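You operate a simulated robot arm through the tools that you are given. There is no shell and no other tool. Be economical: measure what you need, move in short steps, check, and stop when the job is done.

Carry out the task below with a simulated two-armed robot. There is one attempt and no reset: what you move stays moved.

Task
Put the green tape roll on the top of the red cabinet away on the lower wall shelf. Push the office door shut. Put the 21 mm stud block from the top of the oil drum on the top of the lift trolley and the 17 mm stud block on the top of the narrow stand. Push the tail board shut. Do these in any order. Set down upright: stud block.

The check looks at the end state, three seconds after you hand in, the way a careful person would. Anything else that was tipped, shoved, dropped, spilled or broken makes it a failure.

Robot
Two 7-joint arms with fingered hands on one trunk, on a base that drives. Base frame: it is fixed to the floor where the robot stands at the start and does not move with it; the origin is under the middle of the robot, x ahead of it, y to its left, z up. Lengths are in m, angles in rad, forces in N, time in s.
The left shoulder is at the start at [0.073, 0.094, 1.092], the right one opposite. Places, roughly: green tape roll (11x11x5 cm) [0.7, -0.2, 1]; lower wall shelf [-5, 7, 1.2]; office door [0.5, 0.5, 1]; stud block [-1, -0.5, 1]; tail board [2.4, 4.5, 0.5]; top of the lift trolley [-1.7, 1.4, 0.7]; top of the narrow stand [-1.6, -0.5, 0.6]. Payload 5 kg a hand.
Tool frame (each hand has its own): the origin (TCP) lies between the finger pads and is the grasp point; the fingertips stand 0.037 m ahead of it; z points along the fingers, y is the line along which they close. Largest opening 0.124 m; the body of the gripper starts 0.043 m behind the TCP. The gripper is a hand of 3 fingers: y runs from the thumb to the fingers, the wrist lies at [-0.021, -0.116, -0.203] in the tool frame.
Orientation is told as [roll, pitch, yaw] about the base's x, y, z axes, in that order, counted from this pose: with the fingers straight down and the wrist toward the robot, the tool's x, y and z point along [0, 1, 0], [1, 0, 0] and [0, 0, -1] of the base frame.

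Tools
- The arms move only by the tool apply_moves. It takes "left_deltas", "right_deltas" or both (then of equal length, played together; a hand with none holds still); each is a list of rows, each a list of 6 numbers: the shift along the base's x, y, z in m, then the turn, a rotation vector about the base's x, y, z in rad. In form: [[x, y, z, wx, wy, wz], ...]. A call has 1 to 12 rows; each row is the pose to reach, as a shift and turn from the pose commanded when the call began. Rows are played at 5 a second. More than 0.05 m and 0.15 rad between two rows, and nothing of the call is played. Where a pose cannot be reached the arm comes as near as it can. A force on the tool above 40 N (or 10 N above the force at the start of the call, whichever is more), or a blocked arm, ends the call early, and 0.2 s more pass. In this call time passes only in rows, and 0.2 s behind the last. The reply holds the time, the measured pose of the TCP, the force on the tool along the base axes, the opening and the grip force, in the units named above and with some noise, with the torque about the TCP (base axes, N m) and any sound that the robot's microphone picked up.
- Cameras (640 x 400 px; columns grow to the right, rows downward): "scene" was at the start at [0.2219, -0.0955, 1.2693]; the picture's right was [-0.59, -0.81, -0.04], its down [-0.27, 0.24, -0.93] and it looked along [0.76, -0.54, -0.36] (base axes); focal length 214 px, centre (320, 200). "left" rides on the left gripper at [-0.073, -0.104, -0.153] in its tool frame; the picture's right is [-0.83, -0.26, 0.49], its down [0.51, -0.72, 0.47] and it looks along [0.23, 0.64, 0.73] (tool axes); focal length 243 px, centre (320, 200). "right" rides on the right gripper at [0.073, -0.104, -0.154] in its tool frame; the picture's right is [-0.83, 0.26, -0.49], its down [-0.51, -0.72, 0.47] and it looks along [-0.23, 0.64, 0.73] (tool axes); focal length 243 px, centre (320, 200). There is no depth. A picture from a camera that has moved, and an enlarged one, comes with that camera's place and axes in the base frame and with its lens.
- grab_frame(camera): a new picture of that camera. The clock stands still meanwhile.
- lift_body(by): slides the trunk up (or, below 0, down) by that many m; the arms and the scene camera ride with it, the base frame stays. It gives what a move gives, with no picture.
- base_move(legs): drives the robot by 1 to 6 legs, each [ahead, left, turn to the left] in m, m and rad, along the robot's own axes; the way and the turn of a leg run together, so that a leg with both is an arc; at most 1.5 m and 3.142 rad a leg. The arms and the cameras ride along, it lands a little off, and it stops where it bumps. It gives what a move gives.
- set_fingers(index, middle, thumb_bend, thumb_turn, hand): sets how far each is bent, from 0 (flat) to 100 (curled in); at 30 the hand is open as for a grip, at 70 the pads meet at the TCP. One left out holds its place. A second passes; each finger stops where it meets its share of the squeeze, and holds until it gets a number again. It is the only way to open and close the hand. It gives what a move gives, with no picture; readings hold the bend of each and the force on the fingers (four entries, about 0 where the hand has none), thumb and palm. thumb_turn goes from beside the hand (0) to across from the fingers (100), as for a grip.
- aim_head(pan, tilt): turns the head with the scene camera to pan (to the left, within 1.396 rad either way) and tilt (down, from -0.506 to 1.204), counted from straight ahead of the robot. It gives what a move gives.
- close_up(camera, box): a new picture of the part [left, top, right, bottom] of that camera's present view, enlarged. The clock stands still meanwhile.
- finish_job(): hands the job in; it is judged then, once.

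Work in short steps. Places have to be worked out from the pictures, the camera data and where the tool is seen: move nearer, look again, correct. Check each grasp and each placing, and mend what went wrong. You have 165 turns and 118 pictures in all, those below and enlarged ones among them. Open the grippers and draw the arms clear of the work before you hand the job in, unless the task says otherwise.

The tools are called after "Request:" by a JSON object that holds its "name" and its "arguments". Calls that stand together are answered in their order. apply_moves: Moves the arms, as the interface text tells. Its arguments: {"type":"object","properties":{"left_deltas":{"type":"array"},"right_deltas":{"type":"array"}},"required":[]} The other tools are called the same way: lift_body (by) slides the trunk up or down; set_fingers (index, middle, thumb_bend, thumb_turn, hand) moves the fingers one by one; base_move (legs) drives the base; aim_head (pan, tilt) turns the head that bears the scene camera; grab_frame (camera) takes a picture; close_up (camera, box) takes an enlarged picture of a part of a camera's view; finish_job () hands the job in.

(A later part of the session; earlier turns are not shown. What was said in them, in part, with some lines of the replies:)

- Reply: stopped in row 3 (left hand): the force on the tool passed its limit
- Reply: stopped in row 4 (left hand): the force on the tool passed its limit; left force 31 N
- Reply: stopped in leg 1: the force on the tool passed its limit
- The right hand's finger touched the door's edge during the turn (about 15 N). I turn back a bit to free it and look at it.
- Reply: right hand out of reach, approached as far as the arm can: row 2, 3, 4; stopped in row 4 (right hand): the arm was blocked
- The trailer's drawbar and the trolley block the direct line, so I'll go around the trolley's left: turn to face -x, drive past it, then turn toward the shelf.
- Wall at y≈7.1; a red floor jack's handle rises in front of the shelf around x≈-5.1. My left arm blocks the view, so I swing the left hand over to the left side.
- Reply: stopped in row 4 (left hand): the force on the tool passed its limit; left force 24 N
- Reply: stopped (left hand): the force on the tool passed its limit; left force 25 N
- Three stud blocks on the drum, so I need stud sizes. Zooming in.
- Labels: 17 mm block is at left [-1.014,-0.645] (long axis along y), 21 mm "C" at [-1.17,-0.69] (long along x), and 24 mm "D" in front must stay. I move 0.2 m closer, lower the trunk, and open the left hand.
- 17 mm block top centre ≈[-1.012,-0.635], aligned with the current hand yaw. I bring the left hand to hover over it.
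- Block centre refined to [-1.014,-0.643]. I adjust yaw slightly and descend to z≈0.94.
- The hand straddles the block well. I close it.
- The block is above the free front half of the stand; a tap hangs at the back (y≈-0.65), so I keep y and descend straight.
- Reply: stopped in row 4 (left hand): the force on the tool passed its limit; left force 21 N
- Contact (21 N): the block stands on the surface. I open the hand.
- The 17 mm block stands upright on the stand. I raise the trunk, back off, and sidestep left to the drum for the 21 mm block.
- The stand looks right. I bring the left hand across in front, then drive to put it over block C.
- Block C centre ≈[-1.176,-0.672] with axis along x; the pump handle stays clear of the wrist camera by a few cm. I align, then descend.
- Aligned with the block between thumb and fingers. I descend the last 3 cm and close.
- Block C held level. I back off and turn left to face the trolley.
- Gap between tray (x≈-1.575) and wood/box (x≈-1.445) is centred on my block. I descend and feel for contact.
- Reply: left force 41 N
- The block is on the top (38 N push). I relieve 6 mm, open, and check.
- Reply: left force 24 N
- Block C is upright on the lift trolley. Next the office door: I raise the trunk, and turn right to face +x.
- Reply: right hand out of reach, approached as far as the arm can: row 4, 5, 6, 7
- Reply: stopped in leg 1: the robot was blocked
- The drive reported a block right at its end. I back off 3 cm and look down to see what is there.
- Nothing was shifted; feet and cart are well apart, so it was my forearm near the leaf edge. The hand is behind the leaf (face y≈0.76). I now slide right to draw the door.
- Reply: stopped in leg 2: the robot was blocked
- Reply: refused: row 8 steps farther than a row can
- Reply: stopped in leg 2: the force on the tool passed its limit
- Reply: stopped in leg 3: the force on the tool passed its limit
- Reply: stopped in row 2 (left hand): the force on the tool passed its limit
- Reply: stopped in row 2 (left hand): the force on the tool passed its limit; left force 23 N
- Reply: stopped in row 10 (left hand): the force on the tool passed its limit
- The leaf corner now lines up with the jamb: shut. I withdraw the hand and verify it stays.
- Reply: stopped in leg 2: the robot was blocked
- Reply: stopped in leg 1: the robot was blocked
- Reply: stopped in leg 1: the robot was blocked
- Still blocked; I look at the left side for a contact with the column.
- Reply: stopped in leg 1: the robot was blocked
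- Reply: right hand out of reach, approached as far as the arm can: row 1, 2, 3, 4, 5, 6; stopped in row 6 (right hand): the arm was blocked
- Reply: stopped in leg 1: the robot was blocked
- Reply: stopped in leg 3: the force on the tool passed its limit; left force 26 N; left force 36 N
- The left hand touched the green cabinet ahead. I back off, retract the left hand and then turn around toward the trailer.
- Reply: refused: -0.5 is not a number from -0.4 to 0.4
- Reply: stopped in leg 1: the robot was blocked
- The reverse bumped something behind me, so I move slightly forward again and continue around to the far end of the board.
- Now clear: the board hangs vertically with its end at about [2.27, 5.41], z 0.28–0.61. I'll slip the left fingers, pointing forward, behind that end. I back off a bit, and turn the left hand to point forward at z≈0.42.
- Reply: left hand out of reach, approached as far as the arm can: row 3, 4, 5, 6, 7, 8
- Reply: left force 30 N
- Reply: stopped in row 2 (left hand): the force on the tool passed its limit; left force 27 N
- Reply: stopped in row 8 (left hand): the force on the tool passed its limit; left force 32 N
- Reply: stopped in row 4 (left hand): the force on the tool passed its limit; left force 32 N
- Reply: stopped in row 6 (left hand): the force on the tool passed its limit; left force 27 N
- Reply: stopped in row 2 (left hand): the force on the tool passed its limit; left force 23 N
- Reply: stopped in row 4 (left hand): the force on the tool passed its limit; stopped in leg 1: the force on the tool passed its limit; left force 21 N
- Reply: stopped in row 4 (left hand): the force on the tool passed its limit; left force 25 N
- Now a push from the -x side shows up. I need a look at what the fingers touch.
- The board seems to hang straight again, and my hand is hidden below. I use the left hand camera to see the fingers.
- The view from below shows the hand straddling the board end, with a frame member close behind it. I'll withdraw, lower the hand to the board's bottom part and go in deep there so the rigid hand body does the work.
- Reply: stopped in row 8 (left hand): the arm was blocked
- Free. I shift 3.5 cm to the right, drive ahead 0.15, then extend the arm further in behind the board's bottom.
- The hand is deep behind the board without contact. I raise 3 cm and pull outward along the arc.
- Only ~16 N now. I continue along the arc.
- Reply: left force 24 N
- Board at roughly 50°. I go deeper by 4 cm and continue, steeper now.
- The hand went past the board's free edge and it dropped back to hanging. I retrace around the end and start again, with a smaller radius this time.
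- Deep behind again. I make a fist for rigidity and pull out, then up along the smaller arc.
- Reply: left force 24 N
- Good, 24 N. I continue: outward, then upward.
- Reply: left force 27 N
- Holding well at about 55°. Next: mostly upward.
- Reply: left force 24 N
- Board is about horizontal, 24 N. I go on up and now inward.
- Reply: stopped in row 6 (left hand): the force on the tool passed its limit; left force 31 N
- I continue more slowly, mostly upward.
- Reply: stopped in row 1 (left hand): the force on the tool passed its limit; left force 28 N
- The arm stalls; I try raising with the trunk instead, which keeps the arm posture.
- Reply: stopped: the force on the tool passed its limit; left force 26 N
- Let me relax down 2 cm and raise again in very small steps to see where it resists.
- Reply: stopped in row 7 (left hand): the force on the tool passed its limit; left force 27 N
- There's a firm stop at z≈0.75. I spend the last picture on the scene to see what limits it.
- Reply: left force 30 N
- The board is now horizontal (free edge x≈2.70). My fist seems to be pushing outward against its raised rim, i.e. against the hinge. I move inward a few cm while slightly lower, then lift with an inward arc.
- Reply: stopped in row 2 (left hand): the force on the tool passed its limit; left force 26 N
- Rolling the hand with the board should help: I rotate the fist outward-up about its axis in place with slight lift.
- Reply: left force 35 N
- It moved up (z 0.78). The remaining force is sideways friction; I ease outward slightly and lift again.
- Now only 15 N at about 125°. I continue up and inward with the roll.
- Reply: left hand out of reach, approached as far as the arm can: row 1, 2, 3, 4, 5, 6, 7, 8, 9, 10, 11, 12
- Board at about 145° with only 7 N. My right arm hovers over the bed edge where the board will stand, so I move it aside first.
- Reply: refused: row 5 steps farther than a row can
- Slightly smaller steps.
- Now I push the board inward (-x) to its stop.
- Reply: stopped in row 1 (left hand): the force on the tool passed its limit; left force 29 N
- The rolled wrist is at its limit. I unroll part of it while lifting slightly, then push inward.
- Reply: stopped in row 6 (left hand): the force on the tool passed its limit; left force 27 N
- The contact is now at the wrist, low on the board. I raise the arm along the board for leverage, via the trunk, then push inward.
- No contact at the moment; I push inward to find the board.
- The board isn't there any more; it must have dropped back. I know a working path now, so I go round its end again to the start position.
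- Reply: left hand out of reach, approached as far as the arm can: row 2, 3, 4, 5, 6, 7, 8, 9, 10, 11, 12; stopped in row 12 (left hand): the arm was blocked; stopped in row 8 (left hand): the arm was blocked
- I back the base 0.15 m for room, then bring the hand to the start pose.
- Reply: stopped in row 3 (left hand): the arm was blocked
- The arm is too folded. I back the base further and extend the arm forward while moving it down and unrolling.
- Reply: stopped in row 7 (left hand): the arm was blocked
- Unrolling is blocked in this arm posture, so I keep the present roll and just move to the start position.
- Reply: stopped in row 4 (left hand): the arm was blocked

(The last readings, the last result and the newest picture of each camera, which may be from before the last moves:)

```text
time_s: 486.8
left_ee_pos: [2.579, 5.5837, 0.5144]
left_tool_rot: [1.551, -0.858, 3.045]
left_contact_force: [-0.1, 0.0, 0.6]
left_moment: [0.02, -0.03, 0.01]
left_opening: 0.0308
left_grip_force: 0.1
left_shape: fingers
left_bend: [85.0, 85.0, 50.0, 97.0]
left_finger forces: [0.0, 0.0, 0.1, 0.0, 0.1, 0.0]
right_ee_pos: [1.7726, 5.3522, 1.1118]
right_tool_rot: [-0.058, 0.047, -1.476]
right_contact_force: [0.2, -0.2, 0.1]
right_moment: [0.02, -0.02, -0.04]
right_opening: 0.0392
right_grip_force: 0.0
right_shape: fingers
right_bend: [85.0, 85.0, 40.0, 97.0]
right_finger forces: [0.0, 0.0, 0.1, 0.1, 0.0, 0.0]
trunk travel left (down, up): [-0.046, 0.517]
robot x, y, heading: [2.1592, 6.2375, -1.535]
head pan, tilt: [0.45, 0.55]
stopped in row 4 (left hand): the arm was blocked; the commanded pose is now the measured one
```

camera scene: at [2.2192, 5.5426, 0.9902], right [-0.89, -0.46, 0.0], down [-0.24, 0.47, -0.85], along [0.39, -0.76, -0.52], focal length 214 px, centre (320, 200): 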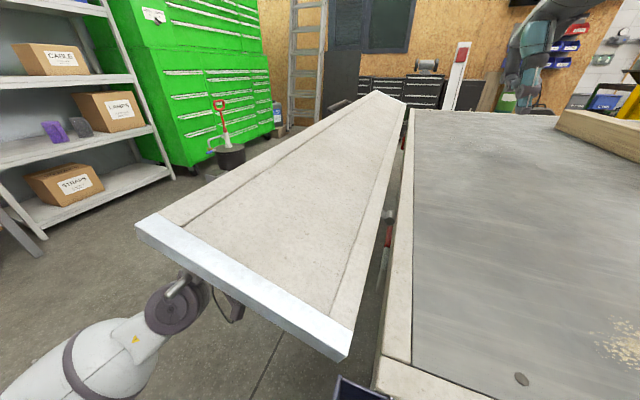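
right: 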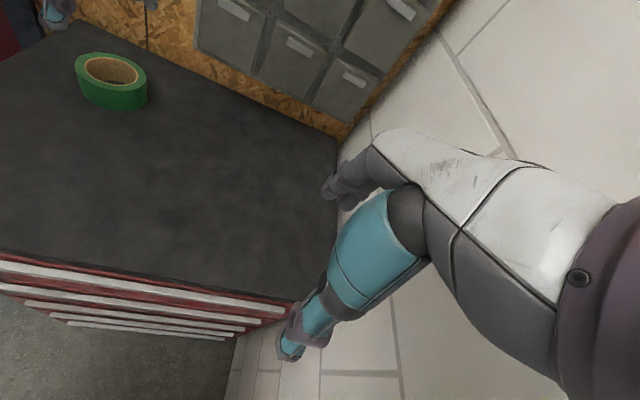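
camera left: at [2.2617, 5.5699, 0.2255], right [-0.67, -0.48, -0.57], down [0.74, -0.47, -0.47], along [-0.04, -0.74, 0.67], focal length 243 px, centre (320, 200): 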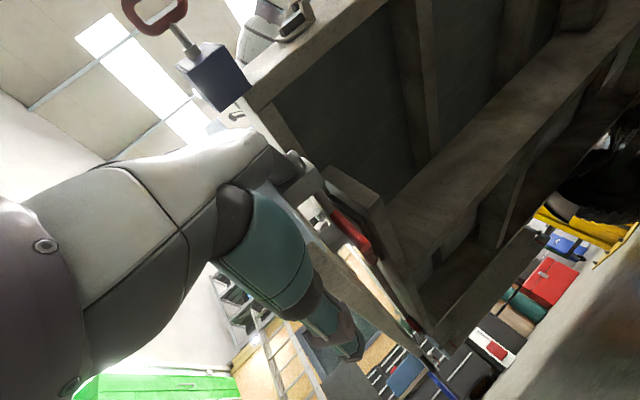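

The arm is caught in a bad posture. I go back to the neutral fingers-down pose first, raising the hand, then undo the yaw.

Request:
{"name": "apply_moves", "arguments": {"left_deltas": [[0, 0, 0.037, 0.13, 0, 0], [0, 0, 0.074, 0.26, 0, 0], [0, 0, 0.111, 0.39, 0, 0], [0, 0, 0.148, 0.52, 0, 0], [0, 0, 0.185, 0.65, 0, 0], [0, 0, 0.222, 0.78, 0, 0], [0, 0, 0.259, 0.91, 0, 0], [0, 0, 0.296, 1.04, 0, 0], [0, 0, 0.333, 1.17, 0, 0], [0, 0, 0.37, 1.3, 0, 0], [0, 0, 0.407, 1.43, 0, 0], [0, 0, 0.44, 1.56, 0, 0]]}}

Request:
{"name": "apply_moves", "arguments": {"left_deltas": [[-0.03, 0, 0, 0, 0, 0.12], [-0.06, 0, 0, 0, 0, 0.24], [-0.09, 0, 0, 0, 0, 0.36], [-0.12, 0, 0, 0, 0, 0.48], [-0.15, 0, 0, 0, 0, 0.6]]}}

```text
time_s: 489.4
left_ee_pos: [2.5753, 5.5847, 0.9555]
left_tool_rot: [-0.087, -0.069, -2.279]
left_contact_force: [-1.3, -0.1, -0.2]
left_moment: [0.04, 0.01, 0.07]
left_opening: 0.031
left_grip_force: 0.0
left_shape: fingers
left_bend: [85.0, 85.0, 50.0, 97.0]
left_finger forces: [0.0, 0.0, 0.0, 0.0, 0.0, 0.0]
right_ee_pos: [1.771, 5.3507, 1.1114]
right_tool_rot: [-0.057, 0.047, -1.476]
right_contact_force: [-0.3, -0.6, -0.5]
right_moment: [-0.05, 0.0, 0.06]
right_opening: 0.039
right_grip_force: 0.0
right_shape: fingers
right_bend: [85.0, 85.0, 40.0, 97.0]
right_finger forces: [0.1, 0.0, 0.1, 0.1, 0.1, 0.0]
trunk travel left (down, up): [-0.046, 0.517]
robot x, y, heading: [2.1637, 6.2372, -1.54]
head pan, tilt: [0.45, 0.55]
```

```text
time_s: 490.6
left_ee_pos: [2.4255, 5.5837, 0.9557]
left_tool_rot: [-0.083, -0.071, -1.679]
left_contact_force: [-0.2, -0.4, -0.4]
left_moment: [0.0, -0.05, -0.03]
left_opening: 0.0311
left_grip_force: 0.1
left_shape: fingers
left_bend: [85.0, 85.0, 50.0, 97.0]
left_finger forces: [0.0, 0.0, 0.0, 0.0, 0.0, 0.0]
right_ee_pos: [1.7693, 5.3523, 1.1118]
right_tool_rot: [-0.056, 0.047, -1.478]
right_contact_force: [-0.5, 0.3, 0.1]
right_moment: [0.03, -0.04, 0.01]
right_opening: 0.0389
right_grip_force: 0.0
right_shape: fingers
right_bend: [85.0, 85.0, 40.0, 97.0]
right_finger forces: [0.0, 0.0, 0.1, 0.1, 0.1, 0.0]
trunk travel left (down, up): [-0.046, 0.517]
robot x, y, heading: [2.1616, 6.2393, -1.538]
head pan, tilt: [0.45, 0.55]
```

Neutral again. I repeat the forward-pointing pose and the deep entry exactly as before.

Request:
{"name": "apply_moves", "arguments": {"left_deltas": [[-0.015, 0.01, -0.04, -0.13, 0, 0], [-0.03, 0.02, -0.08, -0.26, 0, 0], [-0.045, 0.03, -0.12, -0.39, 0, 0], [-0.06, 0.04, -0.16, -0.52, 0, 0], [-0.075, 0.05, -0.2, -0.65, 0, 0], [-0.09, 0.05, -0.242, -0.78, 0, 0], [-0.105, 0.05, -0.284, -0.91, 0, 0], [-0.12, 0.05, -0.326, -1.04, 0, 0], [-0.135, 0.05, -0.368, -1.17, 0, 0], [-0.15, 0.05, -0.41, -1.3, 0, 0], [-0.165, 0.05, -0.452, -1.43, 0, 0], [-0.18, 0.05, -0.494, -1.56, 0, 0]]}}

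Request:
{"name": "apply_moves", "arguments": {"left_deltas": [[-0.011, 0, -0.035, 0, 0, 0], [-0.022, 0, -0.07, 0, 0, 0], [-0.035, 0, -0.105, 0, 0, 0], [-0.047, 0, -0.14, 0, 0, 0], [-0.056, 0, -0.172, 0, 0, 0]]}}

```text
time_s: 493.2
left_ee_pos: [2.2441, 5.603, 0.4908]
left_tool_rot: [1.9, -1.437, 2.711]
left_contact_force: [0.2, -0.5, 0.1]
left_moment: [-0.02, -0.01, 0.03]
left_opening: 0.031
left_grip_force: 0.0
left_shape: fingers
left_bend: [85.0, 85.0, 50.0, 97.0]
left_finger forces: [0.0, 0.1, 0.1, 0.1, 0.0, 0.1]
left hand out of reach, approached as far as the arm can: row 3, 4, 5, 6, 7, 8, 12
right_ee_pos: [1.7717, 5.3512, 1.1115]
right_tool_rot: [-0.058, 0.05, -1.474]
right_contact_force: [0.6, -1.0, 0.3]
right_moment: [0.03, -0.02, -0.01]
right_opening: 0.0389
right_grip_force: 0.1
right_shape: fingers
right_bend: [85.0, 85.0, 40.0, 97.0]
right_finger forces: [0.0, 0.1, 0.0, 0.1, 0.0, 0.0]
trunk travel left (down, up): [-0.046, 0.517]
robot x, y, heading: [2.1612, 6.2433, -1.542]
head pan, tilt: [0.45, 0.55]
```

```text
time_s: 494.4
left_ee_pos: [2.2585, 5.5767, 0.4743]
left_tool_rot: [1.96, -1.444, 2.659]
left_contact_force: [0.8, 0.3, -0.6]
left_moment: [0.0, -0.02, -0.01]
left_opening: 0.0309
left_grip_force: 0.0
left_shape: fingers
left_bend: [85.0, 85.0, 50.0, 97.0]
left_finger forces: [0.1, 0.0, 0.0, 0.0, 0.1, 0.1]
left hand out of reach, approached as far as the arm can: row 1, 2, 3, 4, 5
right_ee_pos: [1.7727, 5.3523, 1.1122]
right_tool_rot: [-0.057, 0.046, -1.474]
right_contact_force: [0.3, 0.8, 1.1]
right_moment: [-0.04, -0.06, 0.02]
right_opening: 0.0396
right_grip_force: 0.1
right_shape: fingers
right_bend: [85.0, 85.0, 40.0, 97.0]
right_finger forces: [0.0, 0.0, 0.0, 0.0, 0.0, 0.0]
trunk travel left (down, up): [-0.046, 0.517]
robot x, y, heading: [2.1627, 6.2386, -1.533]
head pan, tilt: [0.45, 0.55]
```

Reach is short here; I lower the trunk the last 4 cm and extend forward while going down.

Request:
{"name": "lift_body", "arguments": {"by": -0.04}}

Request:
{"name": "apply_moves", "arguments": {"left_deltas": [[-0.01, -0.02, -0.02, 0, 0, 0], [-0.02, -0.04, -0.04, 0, 0, 0], [-0.03, -0.06, -0.06, 0, 0, 0], [-0.045, -0.07, -0.085, 0, 0, 0], [-0.055, -0.07, -0.11, 0, 0, 0], [-0.06, -0.07, -0.135, 0, 0, 0], [-0.065, -0.07, -0.155, 0, 0, 0]]}}

```text
time_s: 495.2
left_ee_pos: [2.2582, 5.5716, 0.4452]
left_tool_rot: [1.975, -1.444, 2.645]
left_contact_force: [0.3, -0.5, 0.4]
left_moment: [0.03, -0.03, 0.0]
left_opening: 0.0309
left_grip_force: 0.0
left_shape: fingers
left_bend: [85.0, 85.0, 50.0, 97.0]
left_finger forces: [0.1, 0.1, 0.1, 0.1, 0.0, 0.1]
right_ee_pos: [1.7727, 5.3521, 1.0731]
right_tool_rot: [-0.057, 0.048, -1.475]
right_contact_force: [-0.9, 0.4, 0.7]
right_moment: [0.0, 0.0, -0.01]
right_opening: 0.0393
right_grip_force: 0.1
right_shape: fingers
right_bend: [85.0, 85.0, 40.0, 97.0]
right_finger forces: [0.0, 0.1, 0.0, 0.1, 0.1, 0.1]
trunk travel left (down, up): [-0.006, 0.557]
robot x, y, heading: [2.1578, 6.2391, -1.54]
head pan, tilt: [0.45, 0.55]
```

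```text
time_s: 496.8
left_ee_pos: [2.2853, 5.5061, 0.4152]
left_tool_rot: [1.964, -1.444, 2.654]
left_contact_force: [-0.9, 0.3, 0.5]
left_moment: [-0.01, 0.01, 0.0]
left_opening: 0.0309
left_grip_force: 0.1
left_shape: fingers
left_bend: [85.0, 85.0, 50.0, 97.0]
left_finger forces: [0.0, 0.0, 0.1, 0.0, 0.0, 0.0]
left hand out of reach, approached as far as the arm can: row 1, 2, 3, 4, 5, 6, 7
right_ee_pos: [1.7731, 5.3517, 1.0712]
right_tool_rot: [-0.057, 0.047, -1.474]
right_contact_force: [-0.7, 0.5, -0.6]
right_moment: [0.0, -0.01, 0.0]
right_opening: 0.0391
right_grip_force: 0.1
right_shape: fingers
right_bend: [85.0, 85.0, 40.0, 97.0]
right_finger forces: [0.0, 0.0, 0.0, 0.0, 0.1, 0.0]
trunk travel left (down, up): [-0.006, 0.557]
robot x, y, heading: [2.1638, 6.2383, -1.535]
head pan, tilt: [0.45, 0.55]
```

I retract the hand closer to the body first (lower reach is better there), then go down.

Request:
{"name": "apply_moves", "arguments": {"left_deltas": [[-0.005, 0.03, 0, 0, 0, 0], [-0.01, 0.06, 0, 0, 0, 0], [-0.015, 0.09, 0, 0, 0, 0], [-0.02, 0.12, -0.01, 0, 0, 0], [-0.03, 0.15, -0.025, 0, 0, 0], [-0.04, 0.165, -0.045, 0, 0, 0], [-0.05, 0.17, -0.065, 0, 0, 0], [-0.06, 0.17, -0.085, 0, 0, 0], [-0.07, 0.17, -0.105, 0, 0, 0], [-0.08, 0.17, -0.12, 0, 0, 0], [-0.09, 0.17, -0.13, 0, 0, 0]]}}

```text
time_s: 499.2
left_ee_pos: [2.2498, 5.5869, 0.4549]
left_tool_rot: [1.936, -1.443, 2.679]
left_contact_force: [0.2, 0.0, -0.2]
left_moment: [-0.03, -0.02, -0.03]
left_opening: 0.031
left_grip_force: 0.0
left_shape: fingers
left_bend: [85.0, 85.0, 50.0, 97.0]
left_finger forces: [0.0, 0.0, 0.0, 0.0, 0.0, 0.0]
left hand out of reach, approached as far as the arm can: row 2, 3, 4, 5, 6, 7, 8, 9, 10, 11
right_ee_pos: [1.7726, 5.3517, 1.073]
right_tool_rot: [-0.058, 0.047, -1.475]
right_contact_force: [-0.4, -0.6, 0.2]
right_moment: [0.0, -0.01, -0.02]
right_opening: 0.0391
right_grip_force: 0.1
right_shape: fingers
right_bend: [85.0, 85.0, 40.0, 97.0]
right_finger forces: [0.0, 0.0, 0.0, 0.0, 0.0, 0.1]
trunk travel left (down, up): [-0.006, 0.557]
robot x, y, heading: [2.1618, 6.236, -1.538]
head pan, tilt: [0.45, 0.55]
```

The elbow settled in a different configuration. I return to neutral once more and restart from the same relative pose as the first success.

Request:
{"name": "apply_moves", "arguments": {"left_deltas": [[0, 0, 0.041, 0.13, 0, 0], [0, 0, 0.082, 0.26, 0, 0], [0, 0, 0.123, 0.39, 0, 0], [0, 0, 0.164, 0.52, 0, 0], [0, 0, 0.205, 0.65, 0, 0], [0, 0, 0.246, 0.78, 0, 0], [0, 0, 0.287, 0.91, 0, 0], [0, 0, 0.328, 1.04, 0, 0], [0, 0, 0.369, 1.17, 0, 0], [0, 0, 0.41, 1.3, 0, 0], [0, 0, 0.451, 1.43, 0, 0], [0, 0, 0.495, 1.56, 0, 0]]}}

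Request:
{"name": "apply_moves", "arguments": {"left_deltas": [[0.01, 0, 0, 0, 0, 0.07], [0.025, 0, 0, 0, 0, 0.14], [0.03, 0, 0, 0, 0, 0.15]]}}

```text
time_s: 500.4
left_ee_pos: [2.2383, 5.5598, 0.6273]
left_tool_rot: [0.077, -1.019, -1.788]
left_contact_force: [-0.9, 19.4, 9.5]
left_moment: [-0.55, 0.06, -0.24]
left_opening: 0.0317
left_grip_force: 9.9
left_shape: fingers
left_bend: [85.0, 85.0, 50.0, 97.0]
left_finger forces: [20.2, 0.0, 0.0, 0.0, 0.0, 0.1]
left hand out of reach, approached as far as the arm can: row 4, 5
right_ee_pos: [1.773, 5.3531, 1.0729]
right_tool_rot: [-0.059, 0.045, -1.475]
right_contact_force: [-0.1, 0.3, 0.0]
right_moment: [-0.01, -0.02, 0.03]
right_opening: 0.0393
right_grip_force: 0.1
right_shape: fingers
right_bend: [85.0, 85.0, 40.0, 97.0]
right_finger forces: [0.0, 0.1, 0.1, 0.0, 0.0, 0.1]
trunk travel left (down, up): [-0.006, 0.557]
robot x, y, heading: [2.1601, 6.2365, -1.542]
head pan, tilt: [0.45, 0.55]
stopped in row 5 (left hand): the force on the tool passed its limit (the readings are from after the stop); the commanded pose is now the measured one
```

```text
time_s: 500.8
left_ee_pos: [2.2417, 5.5596, 0.6265]
left_tool_rot: [0.069, -1.021, -1.729]
left_contact_force: [-2.9, 26.3, 8.3]
left_moment: [-0.78, 0.02, -0.39]
left_opening: 0.032
left_grip_force: 12.8
left_shape: fingers
left_bend: [85.0, 85.0, 49.0, 97.0]
left_finger forces: [26.3, 0.0, 0.1, 0.0, 0.0, 0.1]
left hand out of reach, approached as far as the arm can: row 1, 2
right_ee_pos: [1.7731, 5.3538, 1.0725]
right_tool_rot: [-0.058, 0.047, -1.473]
right_contact_force: [-0.3, 0.5, -0.2]
right_moment: [0.02, 0.03, -0.03]
right_opening: 0.0392
right_grip_force: 0.0
right_shape: fingers
right_bend: [85.0, 85.0, 40.0, 97.0]
right_finger forces: [0.1, 0.0, 0.1, 0.0, 0.0, 0.0]
trunk travel left (down, up): [-0.006, 0.557]
robot x, y, heading: [2.1579, 6.237, -1.548]
head pan, tilt: [0.45, 0.55]
stopped in row 2 (left hand): the force on the tool passed its limit (the readings are from after the stop); the commanded pose is now the measured one
```

I touched the pin ring of the stake pocket. I back the base 0.2 m away, then finish turning to neutral.

Request:
{"name": "base_move", "arguments": {"legs": [[-0.2, 0.0, 0]]}}

Request:
{"name": "apply_moves", "arguments": {"left_deltas": [[0.01, 0, 0.04, 0.13, 0, 0], [0.02, 0, 0.08, 0.26, 0, 0], [0.03, 0, 0.12, 0.39, 0, 0], [0.04, 0, 0.16, 0.52, 0, 0], [0.05, 0, 0.2, 0.65, 0, 0], [0.06, 0, 0.24, 0.78, 0, 0], [0.06, 0, 0.28, 0.91, 0, 0], [0.06, 0, 0.32, 1.02, 0, 0]]}}

```text
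time_s: 502.4
left_ee_pos: [2.2383, 5.7531, 0.6255]
left_tool_rot: [0.074, -1.017, -1.726]
left_contact_force: [-0.2, -0.2, 0.2]
left_moment: [0.03, 0.01, 0.02]
left_opening: 0.0308
left_grip_force: 0.0
left_shape: fingers
left_bend: [85.0, 85.0, 50.0, 97.0]
left_finger forces: [0.0, 0.0, 0.0, 0.0, 0.1, 0.0]
right_ee_pos: [1.767, 5.5485, 1.072]
right_tool_rot: [-0.056, 0.046, -1.476]
right_contact_force: [-0.1, 0.0, 1.6]
right_moment: [-0.01, -0.02, 0.03]
right_opening: 0.039
right_grip_force: 0.1
right_shape: fingers
right_bend: [85.0, 85.0, 40.0, 97.0]
right_finger forces: [0.1, 0.1, 0.0, 0.0, 0.0, 0.0]
trunk travel left (down, up): [-0.006, 0.557]
robot x, y, heading: [2.1558, 6.4358, -1.535]
head pan, tilt: [0.45, 0.55]
```

```text
time_s: 504.2
left_ee_pos: [2.2983, 5.7562, 0.9432]
left_tool_rot: [-0.058, 0.0, -1.652]
left_contact_force: [0.5, -0.5, 0.4]
left_moment: [-0.01, -0.02, 0.02]
left_opening: 0.0308
left_grip_force: 0.1
left_shape: fingers
left_bend: [85.0, 85.0, 50.0, 97.0]
left_finger forces: [0.0, 0.0, 0.0, 0.0, 0.0, 0.1]
left hand out of reach, approached as far as the arm can: row 1, 2, 3, 4
right_ee_pos: [1.7651, 5.549, 1.0725]
right_tool_rot: [-0.058, 0.048, -1.475]
right_contact_force: [-0.5, 0.1, -0.4]
right_moment: [0.03, -0.01, 0.03]
right_opening: 0.0391
right_grip_force: 0.1
right_shape: fingers
right_bend: [85.0, 85.0, 40.0, 97.0]
right_finger forces: [0.1, 0.0, 0.0, 0.0, 0.0, 0.0]
trunk travel left (down, up): [-0.006, 0.557]
robot x, y, heading: [2.1576, 6.4333, -1.535]
head pan, tilt: [0.45, 0.55]
```

Neutral reached, same relative pose as originally. I repeat the original sequence.

Request:
{"name": "apply_moves", "arguments": {"left_deltas": [[-0.01, 0, 0.0, 0, 0, 0.06], [-0.02, 0, 0.01, 0, 0, 0.12]]}}

Request:
{"name": "apply_moves", "arguments": {"left_deltas": [[-0.005, 0.01, -0.04, -0.13, 0, 0], [-0.01, 0.02, -0.08, -0.26, 0, 0], [-0.015, 0.03, -0.12, -0.39, 0, 0], [-0.02, 0.04, -0.165, -0.52, 0, 0], [-0.025, 0.05, -0.21, -0.65, 0, 0], [-0.03, 0.05, -0.255, -0.78, 0, 0], [-0.035, 0.05, -0.3, -0.91, 0, 0], [-0.04, 0.05, -0.345, -1.04, 0, 0], [-0.045, 0.05, -0.39, -1.17, 0, 0], [-0.05, 0.05, -0.435, -1.3, 0, 0], [-0.055, 0.05, -0.48, -1.43, 0, 0], [-0.06, 0.05, -0.525, -1.56, 0, 0]]}}

Request:
{"name": "apply_moves", "arguments": {"left_deltas": [[-0.01, 0.02, -0.02, 0, 0, 0], [-0.02, 0.05, -0.04, 0, 0, 0], [-0.03, 0.08, -0.06, 0, 0, 0], [-0.03, 0.11, -0.08, 0, 0, 0], [-0.03, 0.13, -0.105, 0, 0, 0], [-0.03, 0.14, -0.13, 0, 0, 0]]}}

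```text
time_s: 504.8
left_ee_pos: [2.2774, 5.7553, 0.9546]
left_tool_rot: [-0.061, -0.003, -1.53]
left_contact_force: [-0.5, 0.0, 0.0]
left_moment: [-0.02, -0.04, -0.01]
left_opening: 0.0308
left_grip_force: 0.0
left_shape: fingers
left_bend: [85.0, 85.0, 50.0, 97.0]
left_finger forces: [0.0, 0.1, 0.0, 0.1, 0.1, 0.1]
right_ee_pos: [1.7661, 5.5483, 1.0714]
right_tool_rot: [-0.059, 0.047, -1.474]
right_contact_force: [-1.0, 0.7, 0.0]
right_moment: [-0.01, -0.02, 0.04]
right_opening: 0.039
right_grip_force: 0.0
right_shape: fingers
right_bend: [85.0, 85.0, 40.0, 97.0]
right_finger forces: [0.1, 0.0, 0.0, 0.1, 0.0, 0.0]
trunk travel left (down, up): [-0.006, 0.557]
robot x, y, heading: [2.1544, 6.4318, -1.536]
head pan, tilt: [0.45, 0.55]
```

```text
time_s: 507.4
left_ee_pos: [2.2374, 5.7633, 0.4737]
left_tool_rot: [-0.858, -1.539, -0.795]
left_contact_force: [0.4, -0.6, -0.2]
left_moment: [-0.03, -0.01, 0.01]
left_opening: 0.0309
left_grip_force: 0.1
left_shape: fingers
left_bend: [85.0, 85.0, 50.0, 97.0]
left_finger forces: [0.0, 0.1, 0.0, 0.1, 0.0, 0.0]
left hand out of reach, approached as far as the arm can: row 3, 4, 5, 6, 7, 8, 11, 12
right_ee_pos: [1.7672, 5.5491, 1.0718]
right_tool_rot: [-0.059, 0.049, -1.475]
right_contact_force: [-0.5, -0.5, -0.8]
right_moment: [-0.02, -0.02, 0.0]
right_opening: 0.0391
right_grip_force: 0.1
right_shape: fingers
right_bend: [85.0, 85.0, 40.0, 97.0]
right_finger forces: [0.1, 0.0, 0.0, 0.1, 0.0, 0.0]
trunk travel left (down, up): [-0.006, 0.557]
robot x, y, heading: [2.1572, 6.4374, -1.543]
head pan, tilt: [0.45, 0.55]
```

```text
time_s: 508.8
left_ee_pos: [2.2377, 5.7546, 0.4804]
left_tool_rot: [-1.238, -1.536, -0.397]
left_contact_force: [0.2, 0.4, 0.8]
left_moment: [0.04, -0.03, 0.01]
left_opening: 0.0308
left_grip_force: 0.2
left_shape: fingers
left_bend: [85.0, 85.0, 50.0, 97.0]
left_finger forces: [0.1, 0.0, 0.0, 0.0, 0.1, 0.0]
left hand out of reach, approached as far as the arm can: row 1, 2, 3, 4, 5, 6
right_ee_pos: [1.7664, 5.5486, 1.0715]
right_tool_rot: [-0.057, 0.045, -1.474]
right_contact_force: [-0.9, -0.8, -0.6]
right_moment: [0.02, 0.0, 0.0]
right_opening: 0.0391
right_grip_force: 0.1
right_shape: fingers
right_bend: [85.0, 85.0, 40.0, 97.0]
right_finger forces: [0.0, 0.1, 0.1, 0.1, 0.0, 0.1]
trunk travel left (down, up): [-0.006, 0.557]
robot x, y, heading: [2.1544, 6.4364, -1.533]
head pan, tilt: [0.45, 0.55]
```

The full forward pose cannot go low enough now. I use a half-down hand (about 45°), where the wrist sits higher, and lower to z≈0.29.

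Request:
{"name": "apply_moves", "arguments": {"left_deltas": [[-0.005, 0, -0.01, 0.13, 0, 0], [-0.012, 0, -0.03, 0.26, 0, 0], [-0.02, 0, -0.055, 0.39, 0, 0], [-0.028, 0, -0.085, 0.52, 0, 0], [-0.036, 0, -0.115, 0.65, 0, 0], [-0.042, 0, -0.145, 0.78, 0, 0], [-0.046, 0, -0.17, 0.78, 0, 0], [-0.048, 0, -0.19, 0.78, 0, 0]]}}

```text
time_s: 510.6
left_ee_pos: [2.2318, 5.7516, 0.3189]
left_tool_rot: [-0.1, -0.779, -1.518]
left_contact_force: [1.2, -0.4, -0.8]
left_moment: [0.0, 0.05, 0.01]
left_opening: 0.0308
left_grip_force: 0.1
left_shape: fingers
left_bend: [85.0, 85.0, 50.0, 97.0]
left_finger forces: [0.0, 0.0, 0.0, 0.0, 0.1, 0.0]
left hand out of reach, approached as far as the arm can: row 3, 4, 5, 6, 7, 8
right_ee_pos: [1.7671, 5.5499, 1.0718]
right_tool_rot: [-0.058, 0.046, -1.475]
right_contact_force: [0.2, 0.8, -0.1]
right_moment: [0.02, -0.04, 0.0]
right_opening: 0.0392
right_grip_force: 0.1
right_shape: fingers
right_bend: [85.0, 85.0, 40.0, 97.0]
right_finger forces: [0.0, 0.0, 0.0, 0.0, 0.1, 0.0]
trunk travel left (down, up): [-0.006, 0.557]
robot x, y, heading: [2.1542, 6.4344, -1.54]
head pan, tilt: [0.45, 0.55]
```

z≈0.32 reached. I shift right 4.5 cm and drive in deep behind the board.

Request:
{"name": "base_move", "arguments": {"legs": [[0, -0.045, 0], [0.3, 0, 0], [0.18, 0, 0]]}}

```text
time_s: 514.2
left_ee_pos: [2.2064, 5.2776, 0.3157]
left_tool_rot: [-0.095, -0.772, -1.519]
left_contact_force: [-4.8, 4.3, -23.8]
left_moment: [-3.99, 0.41, 0.9]
left_opening: 0.0309
left_grip_force: 0.1
left_shape: fingers
left_bend: [85.0, 85.0, 50.0, 97.0]
left_finger forces: [0.0, 0.0, 0.1, 0.0, 0.1, 0.1]
right_ee_pos: [1.7407, 5.073, 1.0733]
right_tool_rot: [-0.06, 0.047, -1.473]
right_contact_force: [0.3, -0.4, 0.3]
right_moment: [0.0, 0.02, -0.01]
right_opening: 0.0393
right_grip_force: 0.0
right_shape: fingers
right_bend: [85.0, 85.0, 40.0, 97.0]
right_finger forces: [0.1, 0.1, 0.0, 0.1, 0.1, 0.0]
trunk travel left (down, up): [-0.006, 0.557]
robot x, y, heading: [2.1262, 5.9603, -1.532]
head pan, tilt: [0.45, 0.55]
```

The hand is behind the board; the wrist brushes the pocket's underside. I pull outward now along the arc.

Request:
{"name": "apply_moves", "arguments": {"left_deltas": [[0.015, 0, -0.003, 0, 0, 0], [0.03, 0, -0.004, 0, 0, 0], [0.047, 0, -0.002, 0, 0, 0], [0.064, 0, 0.003, 0, 0, 0], [0.082, 0, 0.01, 0, 0, 0], [0.1, 0, 0.018, 0, 0, 0], [0.117, 0, 0.028, 0, 0, 0], [0.133, 0, 0.038, 0, 0, 0], [0.148, 0, 0.049, 0, 0, 0], [0.162, 0, 0.06, 0, 0, 0], [0.175, 0, 0.072, 0, 0, 0]]}}

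```text
time_s: 516.6
left_ee_pos: [2.3822, 5.2816, 0.3871]
left_tool_rot: [-0.092, -0.768, -1.521]
left_contact_force: [-9.9, 3.9, -9.3]
left_moment: [-0.63, -0.55, 0.51]
left_opening: 0.0308
left_grip_force: 7.0
left_shape: fingers
left_bend: [85.0, 85.0, 50.0, 97.0]
left_finger forces: [0.1, 0.1, 0.1, 0.0, 0.1, 13.3]
right_ee_pos: [1.7408, 5.074, 1.0723]
right_tool_rot: [-0.06, 0.046, -1.472]
right_contact_force: [-0.7, -0.3, -0.6]
right_moment: [0.0, 0.0, 0.01]
right_opening: 0.0389
right_grip_force: 0.0
right_shape: fingers
right_bend: [85.0, 85.0, 40.0, 97.0]
right_finger forces: [0.0, 0.0, 0.0, 0.0, 0.0, 0.0]
trunk travel left (down, up): [-0.006, 0.557]
robot x, y, heading: [2.1265, 5.9623, -1.53]
head pan, tilt: [0.45, 0.55]
```

14 N on the palm: good. I repeat the two next arc segments that worked.

Request:
{"name": "apply_moves", "arguments": {"left_deltas": [[0.016, 0, 0.006, 0, 0, 0], [0.032, 0, 0.013, 0, 0, 0], [0.047, 0, 0.022, 0, 0, 0], [0.061, 0, 0.033, 0, 0, 0], [0.074, 0, 0.045, 0, 0, 0], [0.086, 0, 0.058, 0, 0, 0], [0.097, 0, 0.072, 0, 0, 0], [0.107, 0, 0.087, 0, 0, 0], [0.115, 0, 0.102, 0, 0, 0], [0.122, 0, 0.118, 0, 0, 0], [0.128, 0, 0.134, 0, 0, 0]]}}

Request:
{"name": "apply_moves", "arguments": {"left_deltas": [[0.006, 0, 0.013, 0, 0, 0], [0.011, 0, 0.027, 0, 0, 0], [0.015, 0, 0.041, 0, 0, 0], [0.018, 0, 0.055, 0, 0, 0], [0.021, 0, 0.069, 0, 0, 0], [0.023, 0, 0.083, 0, 0, 0], [0.024, 0, 0.097, 0, 0, 0], [0.024, 0, 0.111, 0, 0, 0], [0.023, 0, 0.125, 0, 0, 0], [0.022, 0, 0.139, 0, 0, 0], [0.02, 0, 0.153, 0, 0, 0]]}}

```text
time_s: 519.0
left_ee_pos: [2.5127, 5.2787, 0.5205]
left_tool_rot: [-0.092, -0.77, -1.515]
left_contact_force: [2.7, 0.0, -26.1]
left_moment: [-1.8, 0.5, 0.35]
left_opening: 0.0309
left_grip_force: 14.8
left_shape: fingers
left_bend: [85.0, 85.0, 50.0, 97.0]
left_finger forces: [13.3, 0.1, 0.0, 0.1, 0.0, 17.7]
right_ee_pos: [1.7414, 5.0722, 1.0701]
right_tool_rot: [-0.059, 0.047, -1.472]
right_contact_force: [0.2, 0.4, 1.0]
right_moment: [0.02, 0.01, 0.03]
right_opening: 0.0391
right_grip_force: 0.0
right_shape: fingers
right_bend: [85.0, 85.0, 40.0, 97.0]
right_finger forces: [0.0, 0.0, 0.0, 0.0, 0.1, 0.1]
trunk travel left (down, up): [-0.006, 0.557]
robot x, y, heading: [2.1271, 5.9611, -1.538]
head pan, tilt: [0.45, 0.55]
```

```text
time_s: 521.4
left_ee_pos: [2.5293, 5.2777, 0.6742]
left_tool_rot: [-0.092, -0.77, -1.521]
left_contact_force: [-0.4, -0.4, -22.2]
left_moment: [-2.54, -0.02, 0.08]
left_opening: 0.0309
left_grip_force: 10.2
left_shape: fingers
left_bend: [85.0, 85.0, 50.0, 97.0]
left_finger forces: [0.0, 0.1, 0.1, 0.1, 0.0, 21.3]
right_ee_pos: [1.7396, 5.0712, 1.0708]
right_tool_rot: [-0.059, 0.048, -1.475]
right_contact_force: [-0.3, -0.2, 0.3]
right_moment: [-0.02, 0.01, 0.01]
right_opening: 0.0393
right_grip_force: 0.0
right_shape: fingers
right_bend: [85.0, 85.0, 40.0, 97.0]
right_finger forces: [0.0, 0.0, 0.1, 0.0, 0.0, 0.1]
trunk travel left (down, up): [-0.006, 0.557]
robot x, y, heading: [2.1294, 5.9635, -1.538]
head pan, tilt: [0.45, 0.55]
```

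Board horizontal at 22 N. I go on upward with a slight inward curve, slowly.

Request:
{"name": "apply_moves", "arguments": {"left_deltas": [[0.001, 0, 0.01, 0, 0, 0], [0.001, 0, 0.02, 0, 0, 0], [0.0, 0, 0.03, 0, 0, 0], [-0.001, 0, 0.04, 0, 0, 0], [-0.003, 0, 0.05, 0, 0, 0], [-0.006, 0, 0.06, 0, 0, 0], [-0.009, 0, 0.07, 0, 0, 0], [-0.013, 0, 0.08, 0, 0, 0], [-0.017, 0, 0.09, 0, 0, 0], [-0.022, 0, 0.1, 0, 0, 0], [-0.027, 0, 0.11, 0, 0, 0], [-0.033, 0, 0.12, 0, 0, 0]]}}

```text
time_s: 522.0
left_ee_pos: [2.5253, 5.278, 0.6895]
left_tool_rot: [-0.085, -0.769, -1.534]
left_contact_force: [-17.5, -1.6, -32.8]
left_moment: [-6.59, -3.04, 3.54]
left_opening: 0.0309
left_grip_force: 0.1
left_shape: fingers
left_bend: [85.0, 85.0, 50.0, 97.0]
left_finger forces: [0.0, 0.0, 0.0, 0.0, 0.0, 0.7]
right_ee_pos: [1.7377, 5.072, 1.0703]
right_tool_rot: [-0.06, 0.049, -1.472]
right_contact_force: [1.0, 0.0, 0.0]
right_moment: [0.0, 0.03, -0.01]
right_opening: 0.0392
right_grip_force: 0.1
right_shape: fingers
right_bend: [85.0, 85.0, 40.0, 97.0]
right_finger forces: [0.0, 0.0, 0.1, 0.0, 0.0, 0.0]
trunk travel left (down, up): [-0.006, 0.557]
robot x, y, heading: [2.1278, 5.9609, -1.539]
head pan, tilt: [0.45, 0.55]
stopped in row 2 (left hand): the force on the tool passed its limit (the readings are from after the stop); the commanded pose is now the measured one
```

The wrist is catching the board's end edge. I ease down 1 cm and drive 8 cm deeper so the wrist is under the board.

Request:
{"name": "apply_moves", "arguments": {"left_deltas": [[0.003, 0, -0.008, 0, 0, 0], [0.004, 0, -0.015, 0, 0, 0]]}}

Request:
{"name": "base_move", "arguments": {"legs": [[0.08, 0, 0]]}}

Request:
{"name": "apply_moves", "arguments": {"left_deltas": [[0.001, 0, 0.01, 0, 0, 0], [0.001, 0, 0.02, 0, 0, 0], [0.0, 0, 0.03, 0, 0, 0], [-0.001, 0, 0.04, 0, 0, 0], [-0.003, 0, 0.05, 0, 0, 0], [-0.006, 0, 0.06, 0, 0, 0], [-0.009, 0, 0.07, 0, 0, 0], [-0.013, 0, 0.08, 0, 0, 0], [-0.017, 0, 0.09, 0, 0, 0], [-0.022, 0, 0.1, 0, 0, 0], [-0.027, 0, 0.11, 0, 0, 0], [-0.033, 0, 0.12, 0, 0, 0]]}}

```text
time_s: 522.6
left_ee_pos: [2.5338, 5.2771, 0.6753]
left_tool_rot: [-0.089, -0.771, -1.525]
left_contact_force: [3.6, 0.5, -22.7]
left_moment: [-2.54, 0.22, -0.31]
left_opening: 0.0309
left_grip_force: 10.6
left_shape: fingers
left_bend: [85.0, 85.0, 50.0, 97.0]
left_finger forces: [0.0, 0.0, 0.0, 0.0, 0.0, 21.5]
right_ee_pos: [1.7393, 5.0713, 1.0698]
right_tool_rot: [-0.06, 0.049, -1.473]
right_contact_force: [-0.1, 0.0, 0.0]
right_moment: [-0.04, 0.01, -0.01]
right_opening: 0.0392
right_grip_force: 0.1
right_shape: fingers
right_bend: [85.0, 85.0, 40.0, 97.0]
right_finger forces: [0.1, 0.1, 0.0, 0.0, 0.1, 0.0]
trunk travel left (down, up): [-0.006, 0.557]
robot x, y, heading: [2.1258, 5.9605, -1.537]
head pan, tilt: [0.45, 0.55]
```

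```text
time_s: 523.6
left_ee_pos: [2.535, 5.2398, 0.6768]
left_tool_rot: [-0.091, -0.777, -1.523]
left_contact_force: [6.5, 20.7, -20.9]
left_moment: [-4.81, 0.03, -0.67]
left_opening: 0.0308
left_grip_force: 0.1
left_shape: fingers
left_bend: [85.0, 85.0, 50.0, 98.0]
left_finger forces: [0.1, 0.0, 0.0, 0.1, 0.0, 0.1]
right_ee_pos: [1.7444, 5.0263, 1.0701]
right_tool_rot: [-0.058, 0.052, -1.468]
right_contact_force: [-0.1, 0.3, 0.1]
right_moment: [0.0, -0.01, 0.02]
right_opening: 0.0391
right_grip_force: 0.0
right_shape: fingers
right_bend: [85.0, 85.0, 40.0, 97.0]
right_finger forces: [0.0, 0.0, 0.0, 0.0, 0.0, 0.0]
trunk travel left (down, up): [-0.006, 0.557]
robot x, y, heading: [2.1278, 5.9178, -1.53]
head pan, tilt: [0.45, 0.55]
stopped in leg 1: the force on the tool passed its limit (the readings are from after the stop); the commanded pose is now the measured one
```

```text
time_s: 524.1
left_ee_pos: [2.5309, 5.2382, 0.6852]
left_tool_rot: [-0.085, -0.769, -1.536]
left_contact_force: [-10.9, 7.0, -26.5]
left_moment: [-5.21, -1.25, 2.84]
left_opening: 0.0305
left_grip_force: 0.0
left_shape: fingers
left_bend: [85.0, 85.0, 50.0, 98.0]
left_finger forces: [0.1, 0.0, 0.1, 0.0, 0.0, 0.1]
right_ee_pos: [1.7436, 5.026, 1.0693]
right_tool_rot: [-0.059, 0.05, -1.472]
right_contact_force: [0.6, 0.3, 0.4]
right_moment: [0.0, 0.04, -0.01]
right_opening: 0.0393
right_grip_force: 0.0
right_shape: fingers
right_bend: [85.0, 85.0, 40.0, 97.0]
right_finger forces: [0.0, 0.1, 0.1, 0.0, 0.0, 0.0]
trunk travel left (down, up): [-0.006, 0.557]
robot x, y, heading: [2.1288, 5.9164, -1.531]
head pan, tilt: [0.45, 0.55]
stopped in row 2 (left hand): the force on the tool passed its limit (the readings are from after the stop); the commanded pose is now the measured one
```

The raised wrist catches the end. I rotate the hand to point fully forward (wrist drops), then use the roll-and-lift that worked before.

Request:
{"name": "apply_moves", "arguments": {"left_deltas": [[0.003, 0, -0.008, -0.1, 0, 0], [0.003, 0, -0.008, -0.22, 0, 0], [0.002, 0, -0.004, -0.35, 0, 0], [0.0, 0, 0.002, -0.48, 0, 0], [-0.002, 0, 0.01, -0.61, 0, 0], [-0.004, 0, 0.02, -0.74, 0, 0], [-0.006, 0, 0.03, -0.78, 0, 0], [-0.008, 0, 0.04, -0.78, 0, 0]]}}

Request:
{"name": "apply_moves", "arguments": {"left_deltas": [[0.002, 0, 0.002, 0, -0.05, 0], [0.003, 0, 0.004, 0, -0.1, 0], [0.004, 0, 0.006, 0, -0.15, 0], [0.004, 0, 0.01, 0, -0.2, 0], [0.004, 0, 0.014, 0, -0.26, 0], [0.003, 0, 0.019, 0, -0.32, 0], [0.002, 0, 0.024, 0, -0.38, 0], [0.0, 0, 0.03, 0, -0.44, 0], [-0.002, 0, 0.036, 0, -0.5, 0], [-0.004, 0, 0.042, 0, -0.56, 0], [-0.006, 0, 0.048, 0, -0.62, 0], [-0.009, 0, 0.054, 0, -0.68, 0]]}}

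```text
time_s: 525.9
left_ee_pos: [2.5231, 5.2363, 0.7294]
left_tool_rot: [-1.144, -1.541, -0.487]
left_contact_force: [-1.1, -3.3, -24.8]
left_moment: [-1.69, -0.34, 0.04]
left_opening: 0.0306
left_grip_force: 11.3
left_shape: fingers
left_bend: [85.0, 85.0, 50.0, 98.0]
left_finger forces: [23.1, 0.0, 0.0, 0.0, 0.0, 0.0]
right_ee_pos: [1.7419, 5.0258, 1.0688]
right_tool_rot: [-0.06, 0.051, -1.473]
right_contact_force: [0.1, 0.1, -0.3]
right_moment: [-0.03, -0.01, 0.02]
right_opening: 0.0392
right_grip_force: 0.1
right_shape: fingers
right_bend: [85.0, 85.0, 40.0, 97.0]
right_finger forces: [0.0, 0.0, 0.0, 0.0, 0.0, 0.1]
trunk travel left (down, up): [-0.006, 0.557]
robot x, y, heading: [2.1249, 5.919, -1.536]
head pan, tilt: [0.45, 0.55]
```

```text
time_s: 528.5
left_ee_pos: [2.5137, 5.2367, 0.783]
left_tool_rot: [1.493, -0.918, -3.12]
left_contact_force: [13.2, 0.5, -12.6]
left_moment: [-0.97, 0.53, -0.94]
left_opening: 0.031
left_grip_force: 8.7
left_shape: fingers
left_bend: [85.0, 85.0, 50.0, 98.0]
left_finger forces: [0.0, 17.6, 0.0, 0.0, 0.0, 0.1]
right_ee_pos: [1.7412, 5.0259, 1.0686]
right_tool_rot: [-0.06, 0.051, -1.473]
right_contact_force: [-0.2, -0.4, -0.2]
right_moment: [0.02, 0.01, 0.01]
right_opening: 0.0393
right_grip_force: 0.0
right_shape: fingers
right_bend: [85.0, 85.0, 40.0, 97.0]
right_finger forces: [0.1, 0.0, 0.0, 0.0, 0.1, 0.1]
trunk travel left (down, up): [-0.006, 0.557]
robot x, y, heading: [2.1253, 5.9166, -1.534]
head pan, tilt: [0.45, 0.55]
```

Excellent, 18 N and rising. I continue lifting with slight inward motion.

Request:
{"name": "apply_moves", "arguments": {"left_deltas": [[0.003, 0, 0.006, 0, -0.01, 0], [0.004, 0, 0.013, 0, -0.02, 0], [0.004, 0, 0.02, 0, -0.04, 0], [0.003, 0, 0.027, 0, -0.06, 0], [0.001, 0, 0.034, 0, -0.08, 0], [-0.001, 0, 0.041, 0, -0.1, 0], [-0.004, 0, 0.048, 0, -0.12, 0], [-0.007, 0, 0.055, 0, -0.14, 0], [-0.011, 0, 0.062, 0, -0.16, 0], [-0.015, 0, 0.069, 0, -0.18, 0], [-0.02, 0, 0.076, 0, -0.2, 0]]}}

```text
time_s: 530.9
left_ee_pos: [2.4966, 5.2373, 0.858]
left_tool_rot: [1.498, -0.716, -3.122]
left_contact_force: [6.5, -2.0, -11.5]
left_moment: [-0.57, 0.04, -0.4]
left_opening: 0.0308
left_grip_force: 6.2
left_shape: fingers
left_bend: [85.0, 85.0, 50.0, 98.0]
left_finger forces: [0.0, 13.0, 0.0, 0.0, 0.1, 0.1]
right_ee_pos: [1.7426, 5.0256, 1.0691]
right_tool_rot: [-0.06, 0.049, -1.473]
right_contact_force: [-0.1, -0.2, 0.6]
right_moment: [-0.03, 0.02, 0.02]
right_opening: 0.0391
right_grip_force: 0.1
right_shape: fingers
right_bend: [85.0, 85.0, 40.0, 97.0]
right_finger forces: [0.0, 0.1, 0.1, 0.0, 0.1, 0.0]
trunk travel left (down, up): [-0.006, 0.557]
robot x, y, heading: [2.1276, 5.9118, -1.534]
head pan, tilt: [0.45, 0.55]
```

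About 125°. Next segment up and inward, with hardly any roll.

Request:
{"name": "apply_moves", "arguments": {"left_deltas": [[-0.005, 0, 0.01, 0, 0, 0], [-0.01, 0, 0.02, 0, 0, 0], [-0.016, 0, 0.03, 0, 0, 0], [-0.023, 0, 0.039, 0, 0, 0], [-0.03, 0, 0.048, 0, 0, 0], [-0.038, 0, 0.057, 0, 0, 0], [-0.047, 0, 0.065, 0, 0, 0], [-0.056, 0, 0.073, 0, 0, 0], [-0.066, 0, 0.081, 0, 0, 0], [-0.076, 0, 0.088, 0, 0, 0], [-0.087, 0, 0.095, 0, 0, 0], [-0.098, 0, 0.101, 0, 0, 0]]}}

```text
time_s: 533.5
left_ee_pos: [2.3972, 5.2389, 0.9615]
left_tool_rot: [1.502, -0.716, -3.125]
left_contact_force: [5.2, -0.7, 0.1]
left_moment: [0.03, 0.05, -0.21]
left_opening: 0.0309
left_grip_force: 2.4
left_shape: fingers
left_bend: [85.0, 85.0, 50.0, 98.0]
left_finger forces: [5.1, 0.0, 0.0, 0.1, 0.0, 0.0]
right_ee_pos: [1.7408, 5.0271, 1.0696]
right_tool_rot: [-0.058, 0.051, -1.472]
right_contact_force: [0.7, -0.7, -0.3]
right_moment: [0.01, -0.04, -0.01]
right_opening: 0.0392
right_grip_force: 0.0
right_shape: fingers
right_bend: [85.0, 85.0, 40.0, 97.0]
right_finger forces: [0.1, 0.1, 0.0, 0.0, 0.1, 0.0]
trunk travel left (down, up): [-0.006, 0.557]
robot x, y, heading: [2.1283, 5.9164, -1.537]
head pan, tilt: [0.45, 0.55]
```

Only 5 N, nearly upright. I push inward to the stop.

Request:
{"name": "apply_moves", "arguments": {"left_deltas": [[-0.012, 0, 0.006, 0, 0, 0], [-0.024, 0, 0.011, 0, 0, 0], [-0.036, 0, 0.015, 0, 0, 0], [-0.048, 0, 0.018, 0, 0, 0], [-0.06, 0, 0.02, 0, 0, 0], [-0.072, 0, 0.021, 0, 0, 0], [-0.084, 0, 0.022, 0, 0, 0], [-0.096, 0, 0.022, 0, 0, 0], [-0.108, 0, 0.022, 0, 0, 0], [-0.12, 0, 0.022, 0, 0, 0], [-0.132, 0, 0.022, 0, 0, 0], [-0.144, 0, 0.022, 0, 0, 0]]}}

```text
time_s: 536.1
left_ee_pos: [2.2518, 5.2171, 0.9892]
left_tool_rot: [1.499, -0.717, -3.124]
left_contact_force: [-0.6, 0.2, -0.5]
left_moment: [0.0, -0.01, -0.03]
left_opening: 0.0308
left_grip_force: 0.1
left_shape: fingers
left_bend: [85.0, 85.0, 50.0, 98.0]
left_finger forces: [0.0, 0.0, 0.0, 0.0, 0.0, 0.1]
left hand out of reach, approached as far as the arm can: row 4, 5, 6, 7, 8, 9, 10, 11, 12
right_ee_pos: [1.7404, 5.0273, 1.069]
right_tool_rot: [-0.057, 0.052, -1.473]
right_contact_force: [-0.2, -1.1, 0.3]
right_moment: [-0.01, 0.03, 0.01]
right_opening: 0.0394
right_grip_force: 0.0
right_shape: fingers
right_bend: [85.0, 85.0, 40.0, 97.0]
right_finger forces: [0.1, 0.1, 0.0, 0.0, 0.1, 0.0]
trunk travel left (down, up): [-0.006, 0.557]
robot x, y, heading: [2.1293, 5.9149, -1.534]
head pan, tilt: [0.45, 0.55]
```

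Contact is gone; it may have gone over to its stop. I press further inward with the base to feel it.

Request:
{"name": "base_move", "arguments": {"legs": [[0, -0.12, 0]]}}

```text
time_s: 536.9
left_ee_pos: [2.2393, 5.2181, 0.9945]
left_tool_rot: [1.511, -0.717, -3.116]
left_contact_force: [5.1, 1.1, 9.4]
left_moment: [0.2, 0.27, -0.13]
left_opening: 0.031
left_grip_force: 5.3
left_shape: fingers
left_bend: [85.0, 85.0, 50.0, 97.0]
left_finger forces: [8.5, 0.0, 0.0, 0.0, 0.0, 1.3]
right_ee_pos: [1.7248, 5.0249, 1.07]
right_tool_rot: [-0.059, 0.05, -1.466]
right_contact_force: [-0.5, -0.6, -0.1]
right_moment: [-0.02, 0.01, 0.03]
right_opening: 0.0394
right_grip_force: 0.0
right_shape: fingers
right_bend: [85.0, 85.0, 40.0, 98.0]
right_finger forces: [0.1, 0.1, 0.0, 0.0, 0.1, 0.1]
trunk travel left (down, up): [-0.006, 0.557]
robot x, y, heading: [2.1062, 5.9191, -1.531]
head pan, tilt: [0.45, 0.55]
stopped in leg 1: the force on the tool passed its limit (the readings are from after the stop); the commanded pose is now the measured one
```

A firm stop at x≈2.24: the board stands upright at its stop. I withdraw the hand outward, back away, and open both hands.

Request:
{"name": "apply_moves", "arguments": {"left_deltas": [[0.03, 0, 0, 0, 0, 0], [0.06, 0, 0, 0, 0, 0], [0.09, 0, 0, 0, 0, 0], [0.12, 0, 0, 0, 0, 0]]}}

Request:
{"name": "base_move", "arguments": {"legs": [[-0.5, 0, 0]]}}

Request:
{"name": "set_fingers", "arguments": {"hand": "left", "index": 30, "middle": 30, "thumb_bend": 30}}

Request:
{"name": "set_fingers", "arguments": {"hand": "right", "index": 30, "middle": 30, "thumb_bend": 30}}

```text
time_s: 537.9
left_ee_pos: [2.36, 5.2188, 0.9926]
left_tool_rot: [1.508, -0.72, -3.119]
left_contact_force: [0.6, 0.1, 0.1]
left_moment: [0.01, 0.03, -0.01]
left_opening: 0.0312
left_grip_force: 0.1
left_shape: fingers
left_bend: [85.0, 85.0, 50.0, 97.0]
left_finger forces: [0.1, 0.1, 0.0, 0.1, 0.0, 0.1]
right_ee_pos: [1.7264, 5.0252, 1.0701]
right_tool_rot: [-0.058, 0.049, -1.47]
right_contact_force: [1.0, -0.2, -0.6]
right_moment: [-0.06, 0.0, 0.02]
right_opening: 0.0392
right_grip_force: 0.0
right_shape: fingers
right_bend: [85.0, 85.0, 40.0, 98.0]
right_finger forces: [0.0, 0.0, 0.0, 0.1, 0.1, 0.1]
trunk travel left (down, up): [-0.006, 0.557]
robot x, y, heading: [2.1064, 5.9171, -1.531]
head pan, tilt: [0.45, 0.55]
```

```text
time_s: 540.8
left_ee_pos: [2.3386, 5.7087, 0.9938]
left_tool_rot: [1.508, -0.716, -3.116]
left_contact_force: [-0.1, -0.5, -0.1]
left_moment: [0.01, 0.0, 0.02]
left_opening: 0.031
left_grip_force: 0.1
left_shape: fingers
left_bend: [85.0, 85.0, 50.0, 97.0]
left_finger forces: [0.0, 0.0, 0.0, 0.0, 0.0, 0.0]
right_ee_pos: [1.7048, 5.5167, 1.0704]
right_tool_rot: [-0.059, 0.047, -1.469]
right_contact_force: [0.9, 0.5, -0.2]
right_moment: [-0.03, -0.02, 0.0]
right_opening: 0.0393
right_grip_force: 0.0
right_shape: fingers
right_bend: [85.0, 85.0, 40.0, 98.0]
right_finger forces: [0.0, 0.0, 0.0, 0.0, 0.1, 0.0]
trunk travel left (down, up): [-0.006, 0.557]
robot x, y, heading: [2.0925, 6.4063, -1.534]
head pan, tilt: [0.45, 0.55]
```

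```text
time_s: 541.8
left_ee_pos: [2.3373, 5.7077, 0.9928]
left_tool_rot: [1.508, -0.717, -3.118]
left_contact_force: [-1.0, 0.8, 0.7]
left_moment: [-0.04, 0.0, 0.01]
left_opening: 0.1282
left_grip_force: 0.1
left_shape: fingers
left_bend: [30.0, 30.0, 30.0, 97.0]
left_finger forces: [0.1, 0.0, 0.0, 0.0, 0.0, 0.0]
right_ee_pos: [1.7045, 5.5184, 1.07]
right_tool_rot: [-0.06, 0.052, -1.469]
right_contact_force: [-0.8, -0.4, 0.6]
right_moment: [-0.02, -0.02, 0.0]
right_opening: 0.0392
right_grip_force: 0.1
right_shape: fingers
right_bend: [85.0, 85.0, 40.0, 98.0]
right_finger forces: [0.0, 0.1, 0.0, 0.0, 0.1, 0.1]
trunk travel left (down, up): [-0.006, 0.557]
robot x, y, heading: [2.0899, 6.4068, -1.533]
head pan, tilt: [0.45, 0.55]
```

```text
time_s: 542.8
left_ee_pos: [2.3378, 5.7087, 0.9923]
left_tool_rot: [1.508, -0.716, -3.116]
left_contact_force: [-0.4, -0.4, 0.6]
left_moment: [0.03, 0.0, 0.0]
left_opening: 0.1281
left_grip_force: 0.1
left_shape: fingers
left_bend: [30.0, 30.0, 30.0, 97.0]
left_finger forces: [0.0, 0.0, 0.1, 0.0, 0.1, 0.0]
right_ee_pos: [1.7057, 5.5177, 1.0699]
right_tool_rot: [-0.06, 0.05, -1.469]
right_contact_force: [0.1, -0.8, 0.3]
right_moment: [-0.03, -0.03, -0.05]
right_opening: 0.1282
right_grip_force: 0.0
right_shape: fingers
right_bend: [30.0, 30.0, 30.0, 98.0]
right_finger forces: [0.1, 0.1, 0.1, 0.0, 0.0, 0.1]
trunk travel left (down, up): [-0.006, 0.557]
robot x, y, heading: [2.0889, 6.4106, -1.535]
head pan, tilt: [0.45, 0.55]
```

The board did not follow the hand out, so it stays up. Both hands are open and the arms are clear, so I hand the job in.

Request:
{"name": "finish_job", "arguments": {}}

```text
The job is handed in.
```

I handed the job in with all five parts done, but I had no pictures left to check the tail board by eye.

- **Green tape roll:** it lies flat on the lower wall shelf, between the brown and white rolls.
- **Office door:** it is shut, and it stayed shut when I drew the hand away.
- **21 mm stud block:** it stands upright on the lift trolley.
- **17 mm stud block:** it stands upright on the narrow stand.
- **Tail board:** I swung it up until it met a firm stop, and it did not follow the hand back out. It slipped back down twice before that. I judged this by touch only.

I also bumped a few things along the way. My right arm got wedged against the wall bins while my left shoulder was against the lift's control panel. The left hand touched the green cabinet and the ring on the trailer's stake pocket. I also backed into a bucket behind the trailer. In the pictures I took after these, the bins and the bucket looked in place. I took none of the panel, and none of the ring after I touched it.
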